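You operate a simulated robot arm through the tools that you are given. There is no shell and no other tool. Be economical: measure what you need, move in short steps, check, and stop when the job is done.

Carry out the task below with a simulated robot arm. There is one attempt and no reset: what you move stays moved.

TASK
Put the red buffer on the top of the green bench away on the light table.
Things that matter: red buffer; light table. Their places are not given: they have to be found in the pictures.

It is judged by the outcome, as a careful person would: the job done as asked, and still so three seconds after it is handed in. It fails if anything else is knocked over, pushed out of place, dropped, spilled or broken.

THE ROBOT
A 6-joint arm with a two-finger parallel gripper, fixed in place. Base frame: the origin is at the foot of the arm, x ahead of it, y to its left, z up; the work surface is at about z = 0. Lengths are in mm, angles in rad, forces in N, time in s.
With the tool pointing down near the work surface it reaches from about 140 to 580 mm from the base axis. Its first joint turns from -1.152 to 1.152 rad. Payload 2.1 kg.
Tool frame: the origin (TCP) lies between the finger pads and is the grasp point; the fingertips stand 30 mm ahead of it; z points along the fingers, y is the line along which they close. The gripper opens to 94 mm. The fingers are 28 mm wide and 10 mm thick; the gripper's body (50 by 96 mm) begins 55 mm behind the TCP.
Orientation is told as [roll, pitch, yaw] about the base's x, y, z axes, in that order, counted from this pose: with the fingers straight down and closing along the base's y, the tool's x points along the base's -x, its y along +y and its z along -z.

THE INTERFACE
- The arm moves only by the tool send_rows. Its argument "steps" is a list of rows, each a list of 7 numbers: the shift along the base's x, y, z in cm, then the turn, a rotation vector about the base's x, y, z in rad, then the opening in per cent of the stroke, from 0 (shut) to 100 (fully open). In form: [[dx, dy, dz, wx, wy, wz, hand], ...]. A call has 1 to 8 rows; each row is the pose to reach, as a shift and turn from the pose commanded when the call began. A row lasts 0.2 s, in which the tool goes at most 50 mm and 0.15 rad; a call with a longer step from one row to the next is refused whole, and so is a gripper value outside its range. A pose out of reach is approached as far as the arm can. The call stops where the force on the tool passes 40 N (or 10 N more than at its start, if that is more) or the arm is blocked; 0.2 s more then pass. The fingers move at their own pace (about 72 mm/s each) and stop on an object; they squeeze with about 37 N. The grip force told is the motor's: it shows also when the fingers shut on nothing. Time passes only in rows, and 0.2 s behind the last, so rows that repeat a pose let the fingers close. It gives the time, the measured TCP pose, the force on the tool (base axes), the opening and the grip force at its end, in the units of the frame above (readings bear some noise).
- Cameras (640 x 400 px; columns grow to the right, rows downward): "scene" is fixed at [57.5, -377.6, 477.2]; the picture's right is [0.73, -0.68, 0.00], its down [-0.43, -0.47, -0.77] and it looks along [0.52, 0.56, -0.64] (base axes); focal length 335 px, centre (320, 200). "wrist" rides on the gripper at [-37, 0, -58] in the tool frame; the picture's right is [0.00, -1.00, 0.00], its down [0.97, 0.00, -0.24] and it looks along [0.24, 0.00, 0.97] (tool axes); focal length 218 px, centre (320, 200).
- snapshot(camera): a new picture of that camera. No time passes.
- measure_at(camera, pixels): for up to 12 pixels [column, row] of the newest picture of that camera ("zoom" is the newest enlarged one), the place [x, y, z] in the base frame of the surface seen there, good to about 2 mm. No time passes.
- close_up(camera, box): a new picture of the part [left, top, right, bottom] of that camera's present view, enlarged. No time passes.
- hand_in(): hands the job in; it is judged then, once.

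Work in short steps. Measure before you move; look again where a grasp or a placing could have gone wrong, and mend it. You have 60 turns and 20 pictures in all, those below and enlarged ones among them. Open the gripper and draw the arm clear of the work before you hand the job in, unless the task says otherwise; then end with one line.

The tools are called after ">>>" as a command line: name --pt "numbers of a row" for each row, then --argument value for the rest, lists and objects as JSON in quotes. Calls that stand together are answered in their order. send_rows: Moves the arm, as the interface text tells. Its arguments: {"type":"object","properties":{"steps":{"type":"array","items":{"type":"array","items":{"type":"number"}}}},"required":["steps"]} The other tools are called the same way: snapshot (camera) takes a picture; measure_at (camera, pixels) gives the place of the surface under pixels of a picture; close_up (camera, box) takes an enlarged picture of a part of a camera's view; hand_in () hands the job in.

At the start:

```text
time: 0.0
position: [292.8, -160.4, 255.7]
orientation: [-0.002, 0.0, 0.0]
ft_force: [0.1, 0.3, 0.9]
grip_width: 93.7
grip_force: 0.1
```

scene: 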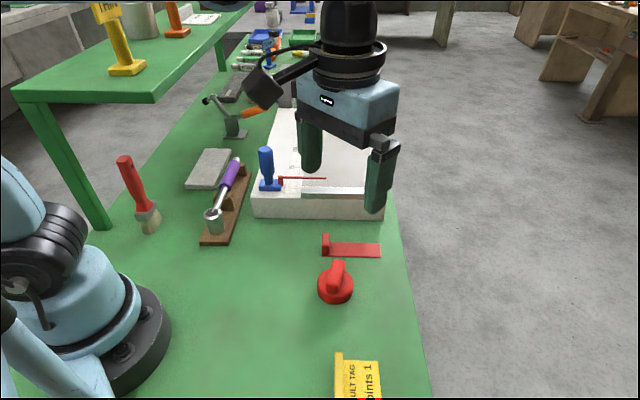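
wrist: 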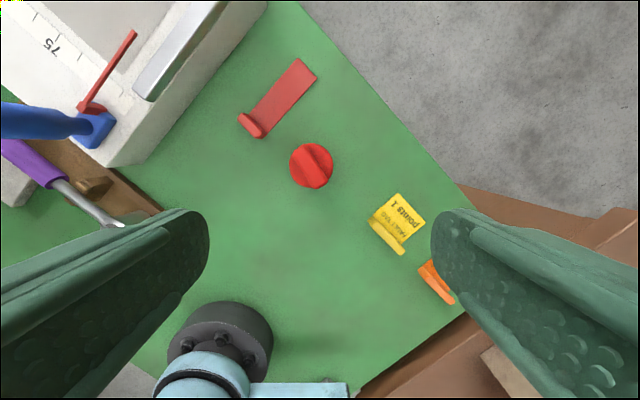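

The candidates are the red knob-like item at (335,285) and the red strip at (350,248); the white box at (320,180) may be the light table. I take close looks to identify them.

>>> close_up --camera "scene" --box '[180, 80, 440, 310]'

>>> close_up --camera "scene" --box '[180, 0, 340, 100]'

```text
1.74 times, centred on (310, 195) of scene
```

zoom: 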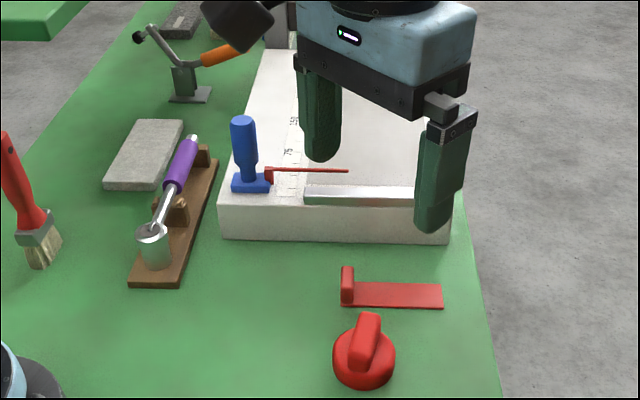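

```text
4.00 times, centred on (260, 50) of scene
```

zoom: 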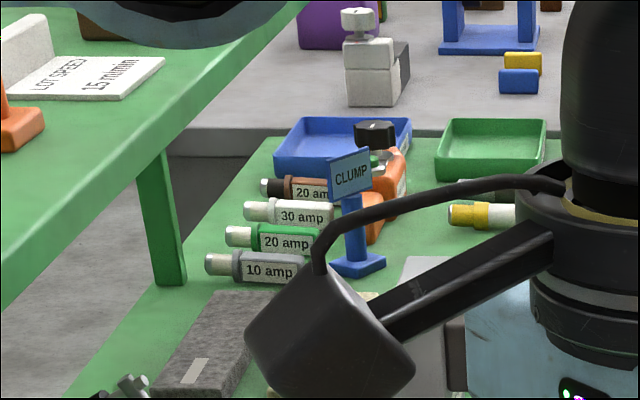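

The round red pad with a grip at (335,285) looks like the buffer. I need a clearer view of the white table with its scale, so I raise and back the gripper off it.

>>> send_rows --pt "-1 0 3 0 0 0 100" --pt "-2 3 6 0 0 0 100" --pt "-2 7 8 0 0 0 100" --pt "-2 11 9 0 0 0 100" --pt "-2 15 9 0 0 0 100"

>>> snapshot --camera "wrist"

>>> snapshot --camera "scene"

```text
time: 1.2
position: [273.5, -10.9, 346.5]
orientation: [0.0, -0.001, -0.001]
ft_force: [1.0, 0.2, -0.5]
grip_width: 93.7
grip_force: 0.1
```

```text
15 pictures are left
```

wrist: 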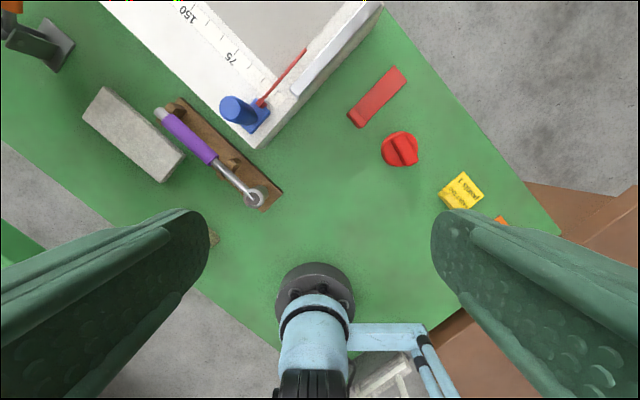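

```text
14 pictures are left
```

scene: 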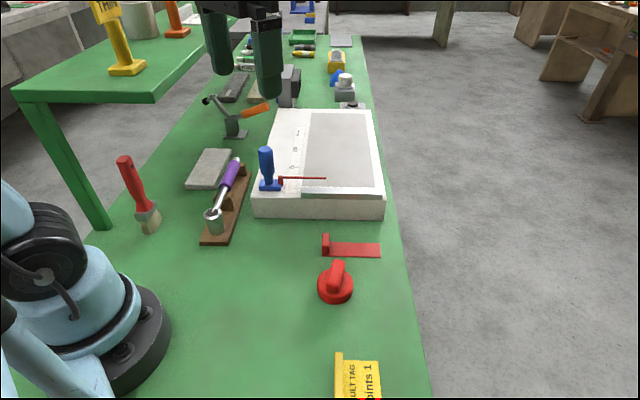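

The white box with a grey pane (340,150) is the light table. I zoom on the red items and table to check and measure.

>>> close_up --camera "scene" --box '[240, 95, 400, 195]'

>>> close_up --camera "scene" --box '[280, 225, 400, 310]'

>>> measure_at --camera "scene" --pixels '[[310, 118], [369, 116], [378, 183], [303, 184], [340, 150], [325, 178], [268, 150], [345, 190], [380, 198], [258, 190], [325, 238], [350, 250]]'

>>> measure_at --camera "wrist" --pixels '[[398, 137], [404, 148], [410, 162], [388, 143], [413, 152], [400, 165], [383, 155], [417, 140], [359, 118], [385, 95]]'

```text
4.00 times, centred on (320, 145) of scene
```

zoom: 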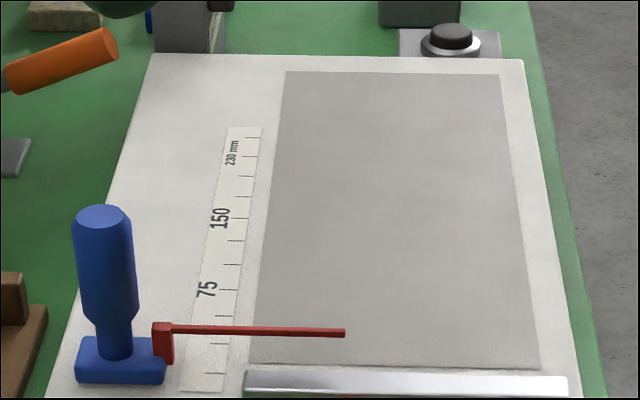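

```text
4.71 times, centred on (340, 268) of scene
```

zoom: 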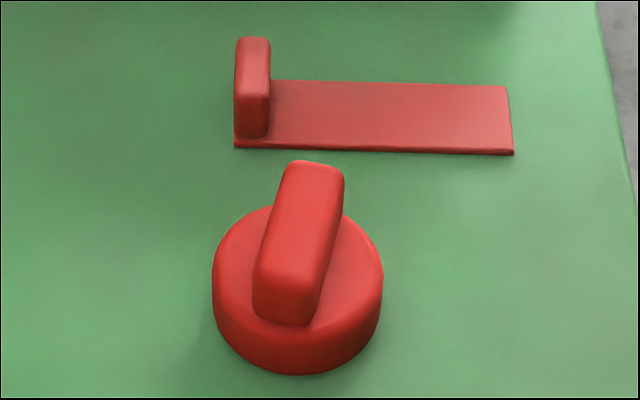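

```text
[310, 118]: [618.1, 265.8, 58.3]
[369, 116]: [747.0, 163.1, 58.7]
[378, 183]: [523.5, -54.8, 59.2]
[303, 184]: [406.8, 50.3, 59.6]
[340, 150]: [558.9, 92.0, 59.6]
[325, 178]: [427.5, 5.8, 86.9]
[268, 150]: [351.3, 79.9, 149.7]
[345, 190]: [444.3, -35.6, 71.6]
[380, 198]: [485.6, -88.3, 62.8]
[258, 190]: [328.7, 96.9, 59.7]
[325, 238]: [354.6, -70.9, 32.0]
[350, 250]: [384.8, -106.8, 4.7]
```

```text
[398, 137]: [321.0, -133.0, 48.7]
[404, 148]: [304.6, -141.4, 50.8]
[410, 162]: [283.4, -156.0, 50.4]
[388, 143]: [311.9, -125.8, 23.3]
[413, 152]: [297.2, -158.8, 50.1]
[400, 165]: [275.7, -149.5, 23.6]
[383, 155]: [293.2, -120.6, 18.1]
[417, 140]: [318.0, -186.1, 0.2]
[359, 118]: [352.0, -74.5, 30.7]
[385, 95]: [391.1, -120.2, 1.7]
```

The buffer is at about (302,-144): disc top z≈24, grip ridge up to z≈50, running roughly along (0.85,0.52). The pane is at z≈59.6. I move above the buffer with yaw ~0.54 and check.

>>> send_rows --pt "0 -3 0 0 0 0.13 100" --pt "0 -6.5 -1 0 0 0.27 100" --pt "0 -10 -4 0 0 0.4 100" --pt "1 -12 -8 0 0 0.54 100" --pt "2 -13 -12 0 0 0.54 100" --pt "2.8 -13.3 -15 0 0 0.54 100"

>>> snapshot --camera "wrist"

```text
time: 2.6
position: [300.8, -144.2, 195.8]
orientation: [-0.001, 0.0, 0.539]
ft_force: [0.4, -0.5, 0.2]
grip_width: 93.5
grip_force: 0.1
```

```text
11 pictures are left
```

wrist: 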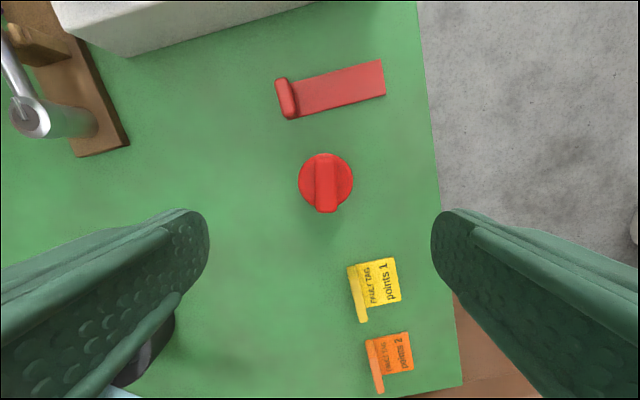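

The ridge at (326,183) is nearly vertical in the picture, so the yaw fits. I measure the ridge edges.

>>> measure_at --camera "wrist" --pixels '[[325, 162], [326, 175], [326, 190], [327, 205], [318, 185], [320, 185], [334, 185], [336, 185], [306, 180], [346, 180], [303, 170], [348, 170]]'

```text
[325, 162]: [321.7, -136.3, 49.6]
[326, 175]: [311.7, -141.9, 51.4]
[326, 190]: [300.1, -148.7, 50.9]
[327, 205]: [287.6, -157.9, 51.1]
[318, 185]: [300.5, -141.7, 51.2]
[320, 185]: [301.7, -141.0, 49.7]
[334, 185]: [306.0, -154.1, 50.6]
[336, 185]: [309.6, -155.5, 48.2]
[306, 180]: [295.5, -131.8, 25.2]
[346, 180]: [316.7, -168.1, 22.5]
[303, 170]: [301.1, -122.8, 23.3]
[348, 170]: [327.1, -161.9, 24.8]
```

Ridge centre is about (305,-148), disc top z≈24. I descend so the fingertips end just above the disc (TCP z≈57).

>>> send_rows --pt "0.35 -0.4 -4 0 0 0 100" --pt "0.35 -0.4 -8 0 0 0 90" --pt "0.35 -0.4 -11 0 0 0 70" --pt "0.35 -0.4 -13 0 0 0 60" --pt "0.35 -0.4 -13.8 0 0 0 60" --pt "0.35 -0.4 -13.8 0 0 0 60"

>>> snapshot --camera "wrist"

```text
time: 4.0
position: [305.5, -146.3, 59.8]
orientation: [-0.003, 0.001, 0.539]
ft_force: [-0.1, 0.0, 0.1]
grip_width: 56.2
grip_force: 0.1
```

```text
10 pictures are left
```

wrist: 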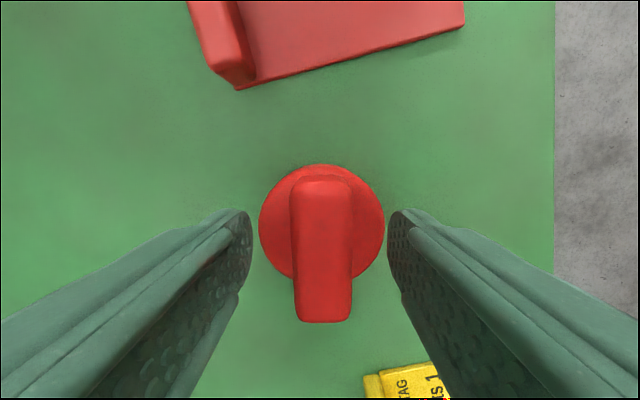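

The ridge sits centred between the fingers. I drop 3 mm more and close.

>>> send_rows --pt "0 0 -0.3 0 0 0 60" --pt "0 0 -0.3 0 0 0 30" --pt "0 0 -0.3 0 0 0 0" --pt "0 0 -0.3 0 0 0 0" --pt "0 0 -0.3 0 0 0 0" --pt "0 0 -0.3 0 0 0 0"

```text
time: 5.4
position: [305.7, -146.9, 56.2]
orientation: [-0.001, -0.002, 0.54]
ft_force: [0.2, 1.2, 0.0]
grip_width: 21.2
grip_force: 36.7
```

Gripped (21 mm, 37 N). I lift straight up and check.

>>> send_rows --pt "0 0 1 0 0 0 0" --pt "0 0 4 0 0 0 0" --pt "0 0 8 0 0 0 0" --pt "0 0 12 0 0 0 0" --pt "0 0 15 0 0 0 0"

>>> snapshot --camera "scene"

```text
time: 6.6
position: [304.5, -145.6, 206.1]
orientation: [-0.001, 0.0, 0.539]
ft_force: [0.9, -0.9, -0.8]
grip_width: 20.8
grip_force: 36.4
```

```text
9 pictures are left
```

scene: 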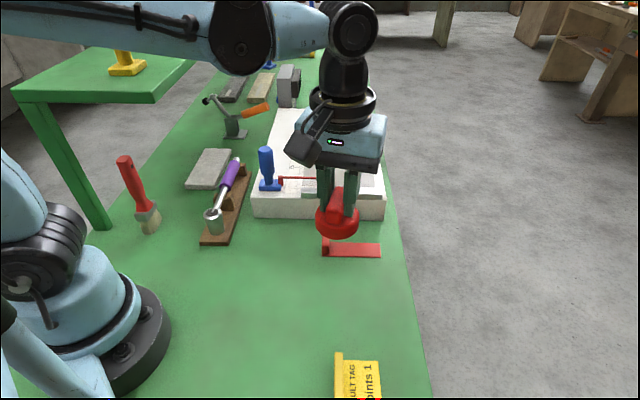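

The buffer is held. I carry it level to above the pane at about (512,50).

>>> send_rows --pt "3 1.5 0 0 0 0 0" --pt "6 4 0 0 0 0 0" --pt "9 7 0 0 0 0 0" --pt "12 10 0 0 0 0 0" --pt "15 13 0 0 0 0 0" --pt "18 16.5 0 0 0 0 0" --pt "20.7 19.5 0 0 0 0 0" --pt "20.7 19.5 0 0 0 0 0"

>>> snapshot --camera "scene"

>>> snapshot --camera "wrist"

```text
time: 8.4
position: [513.2, 50.3, 205.0]
orientation: [-0.004, 0.001, 0.539]
ft_force: [-0.3, -0.6, -0.4]
grip_width: 20.9
grip_force: 36.9
```

```text
8 pictures are left
```

scene: 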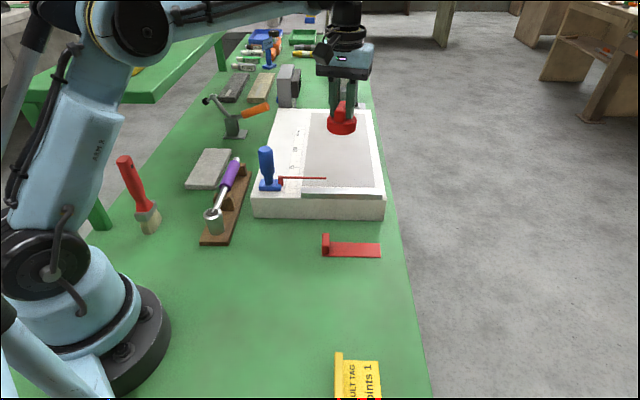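

```text
7 pictures are left
```

wrist: 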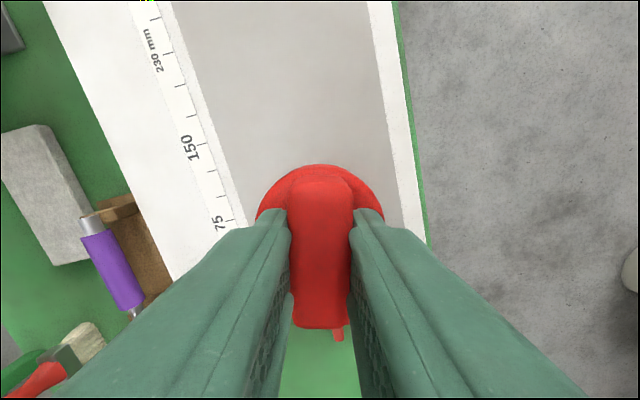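

Above the pane and clear of the needle and the bar. I lower towards TCP z≈117.

>>> send_rows --pt "0 0 -3 0 0 0 0" --pt "0 0 -6 0 0 0 0" --pt "0 0 -8 0 0 0 0" --pt "0 0 -8.5 0 0 0 0" --pt "0 0 -8.7 0 0 0 0" --pt "0 0 -8.7 0 0 0 0"

>>> close_up --camera "scene" --box '[260, 90, 400, 200]'

```text
time: 9.8
position: [511.0, 47.1, 119.0]
orientation: [-0.003, 0.001, 0.539]
ft_force: [0.2, -0.7, -0.8]
grip_width: 21.1
grip_force: 37.3
```

```text
3.64 times, centred on (330, 145) of scene
```

zoom: 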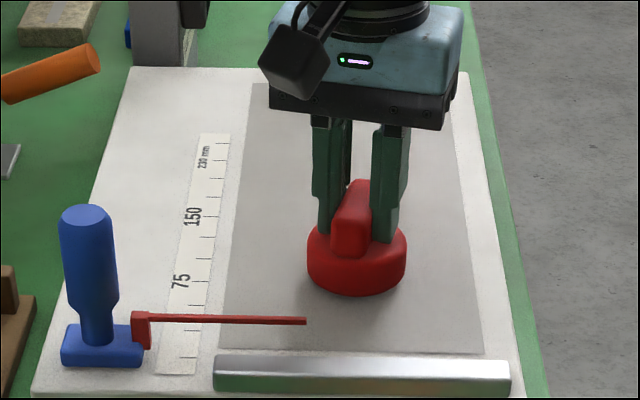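

Just above the pane. I ease down 1 mm at a time until contact.

>>> send_rows --pt "0 0 -0.1 0 0 0 0" --pt "0 0 -0.2 0 0 0 0" --pt "0 0 -0.3 0 0 0 0" --pt "0 0 -0.3 0 0 0 0"

```text
time: 10.8
position: [512.2, 47.1, 114.2]
orientation: [-0.002, -0.001, 0.538]
ft_force: [0.4, -0.7, -0.4]
grip_width: 20.8
grip_force: 37.0
```

>>> send_rows --pt "0 0 -0.1 0 0 0 0" --pt "0 0 -0.1 0 0 0 0"

>>> close_up --camera "scene" --box '[320, 125, 380, 185]'

```text
time: 11.4
position: [509.7, 48.5, 114.9]
orientation: [-0.002, 0.0, 0.54]
ft_force: [-0.2, -0.2, -1.1]
grip_width: 20.9
grip_force: 37.1
```

```text
6.67 times, centred on (350, 155) of scene
```

zoom: 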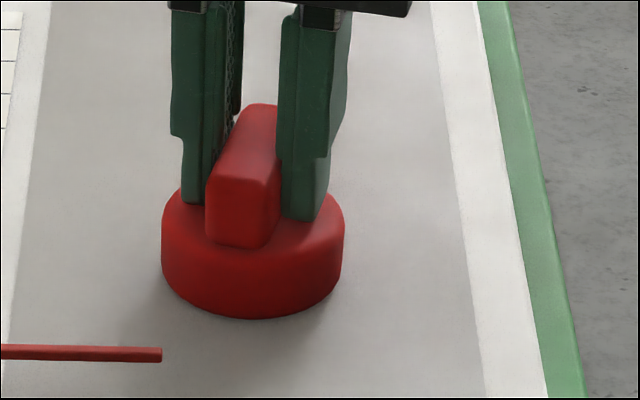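

>>> send_rows --pt "0 0 -0.1 0 0 0 0" --pt "0 0 -0.1 0 0 0 0"

>>> measure_at --camera "zoom" --pixels '[[250, 312], [250, 305], [250, 330], [180, 280], [255, 115], [260, 150]]'

```text
time: 12.0
position: [512.6, 47.5, 114.8]
orientation: [-0.002, 0.001, 0.54]
ft_force: [-0.1, -0.6, 2.5]
grip_width: 20.9
grip_force: 36.9
```

```text
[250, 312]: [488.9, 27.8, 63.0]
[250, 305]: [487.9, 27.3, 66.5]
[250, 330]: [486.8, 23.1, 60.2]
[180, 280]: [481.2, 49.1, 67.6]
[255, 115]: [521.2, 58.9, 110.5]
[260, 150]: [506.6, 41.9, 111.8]
```

>>> send_rows --pt "0 0 -0.05 0 0 0 0" --pt "0 0 -0.05 0 0 0 0"

```text
time: 12.6
position: [512.2, 47.3, 114.5]
orientation: [-0.002, -0.001, 0.538]
ft_force: [0.8, -0.4, 12.0]
grip_width: 21.4
grip_force: 36.9
```

Contact is made (12 N). I open slightly, to about 50 mm, then rise straight up.

>>> send_rows --pt "0 0 0 0 0 0 35" --pt "0 0 0 0 0 0 60" --pt "0 0 0 0 0 0 60" --pt "0 0 2 0 0 0 60" --pt "0 0 5 0 0 0 60" --pt "0 0 9 0 0 0 60" --pt "0 0 13 0 0 0 60"

>>> send_rows --pt "-3 -3 1 0 0 0 60" --pt "-7 -6 2 0 0 0 60" --pt "-10 -9 2 0 0 0 60" --pt "-13 -12 2 0 0 0 60" --pt "-16 -15 2 0 0 0 60" --pt "-19 -18 2 0 0 0 60"

>>> snapshot --camera "scene"

```text
time: 14.2
position: [511.9, 49.6, 244.1]
orientation: [-0.001, 0.001, 0.539]
ft_force: [-0.1, 0.2, 0.0]
grip_width: 56.3
grip_force: 0.0
```

```text
refused: row 2 steps farther than a row can; nothing moved
```

```text
4 pictures are left
```

scene: 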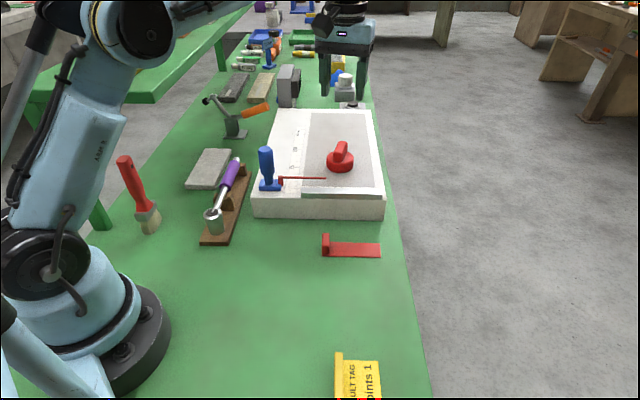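

The buffer sits upright on the pane and nothing else has moved. I draw the arm away in shorter steps.

>>> send_rows --pt "-2 -2 2 0 0 0 60" --pt "-5 -5 3 0 0 0 60" --pt "-8 -8 3 0 0 0 60" --pt "-11 -11 3 0 0 0 60" --pt "-14 -14 3 0 0 0 60" --pt "-17 -17 3 0 0 0 60"

>>> snapshot --camera "scene"

```text
time: 15.6
position: [340.1, -122.7, 272.7]
orientation: [-0.002, 0.0, 0.541]
ft_force: [-0.1, 0.3, 0.3]
grip_width: 56.2
grip_force: 0.2
```

```text
3 pictures are left
```

scene: 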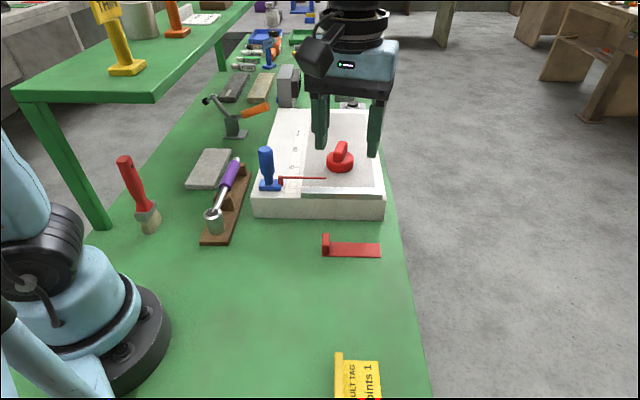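

The buffer rests on the light table at (340,158) and the arm is clear, so I hand in.

>>> hand_in

```text
The job is handed in.
```

The red buffer is on the light table's pane, upright and released. The arm is drawn clear, and the pictures show nothing else moved.
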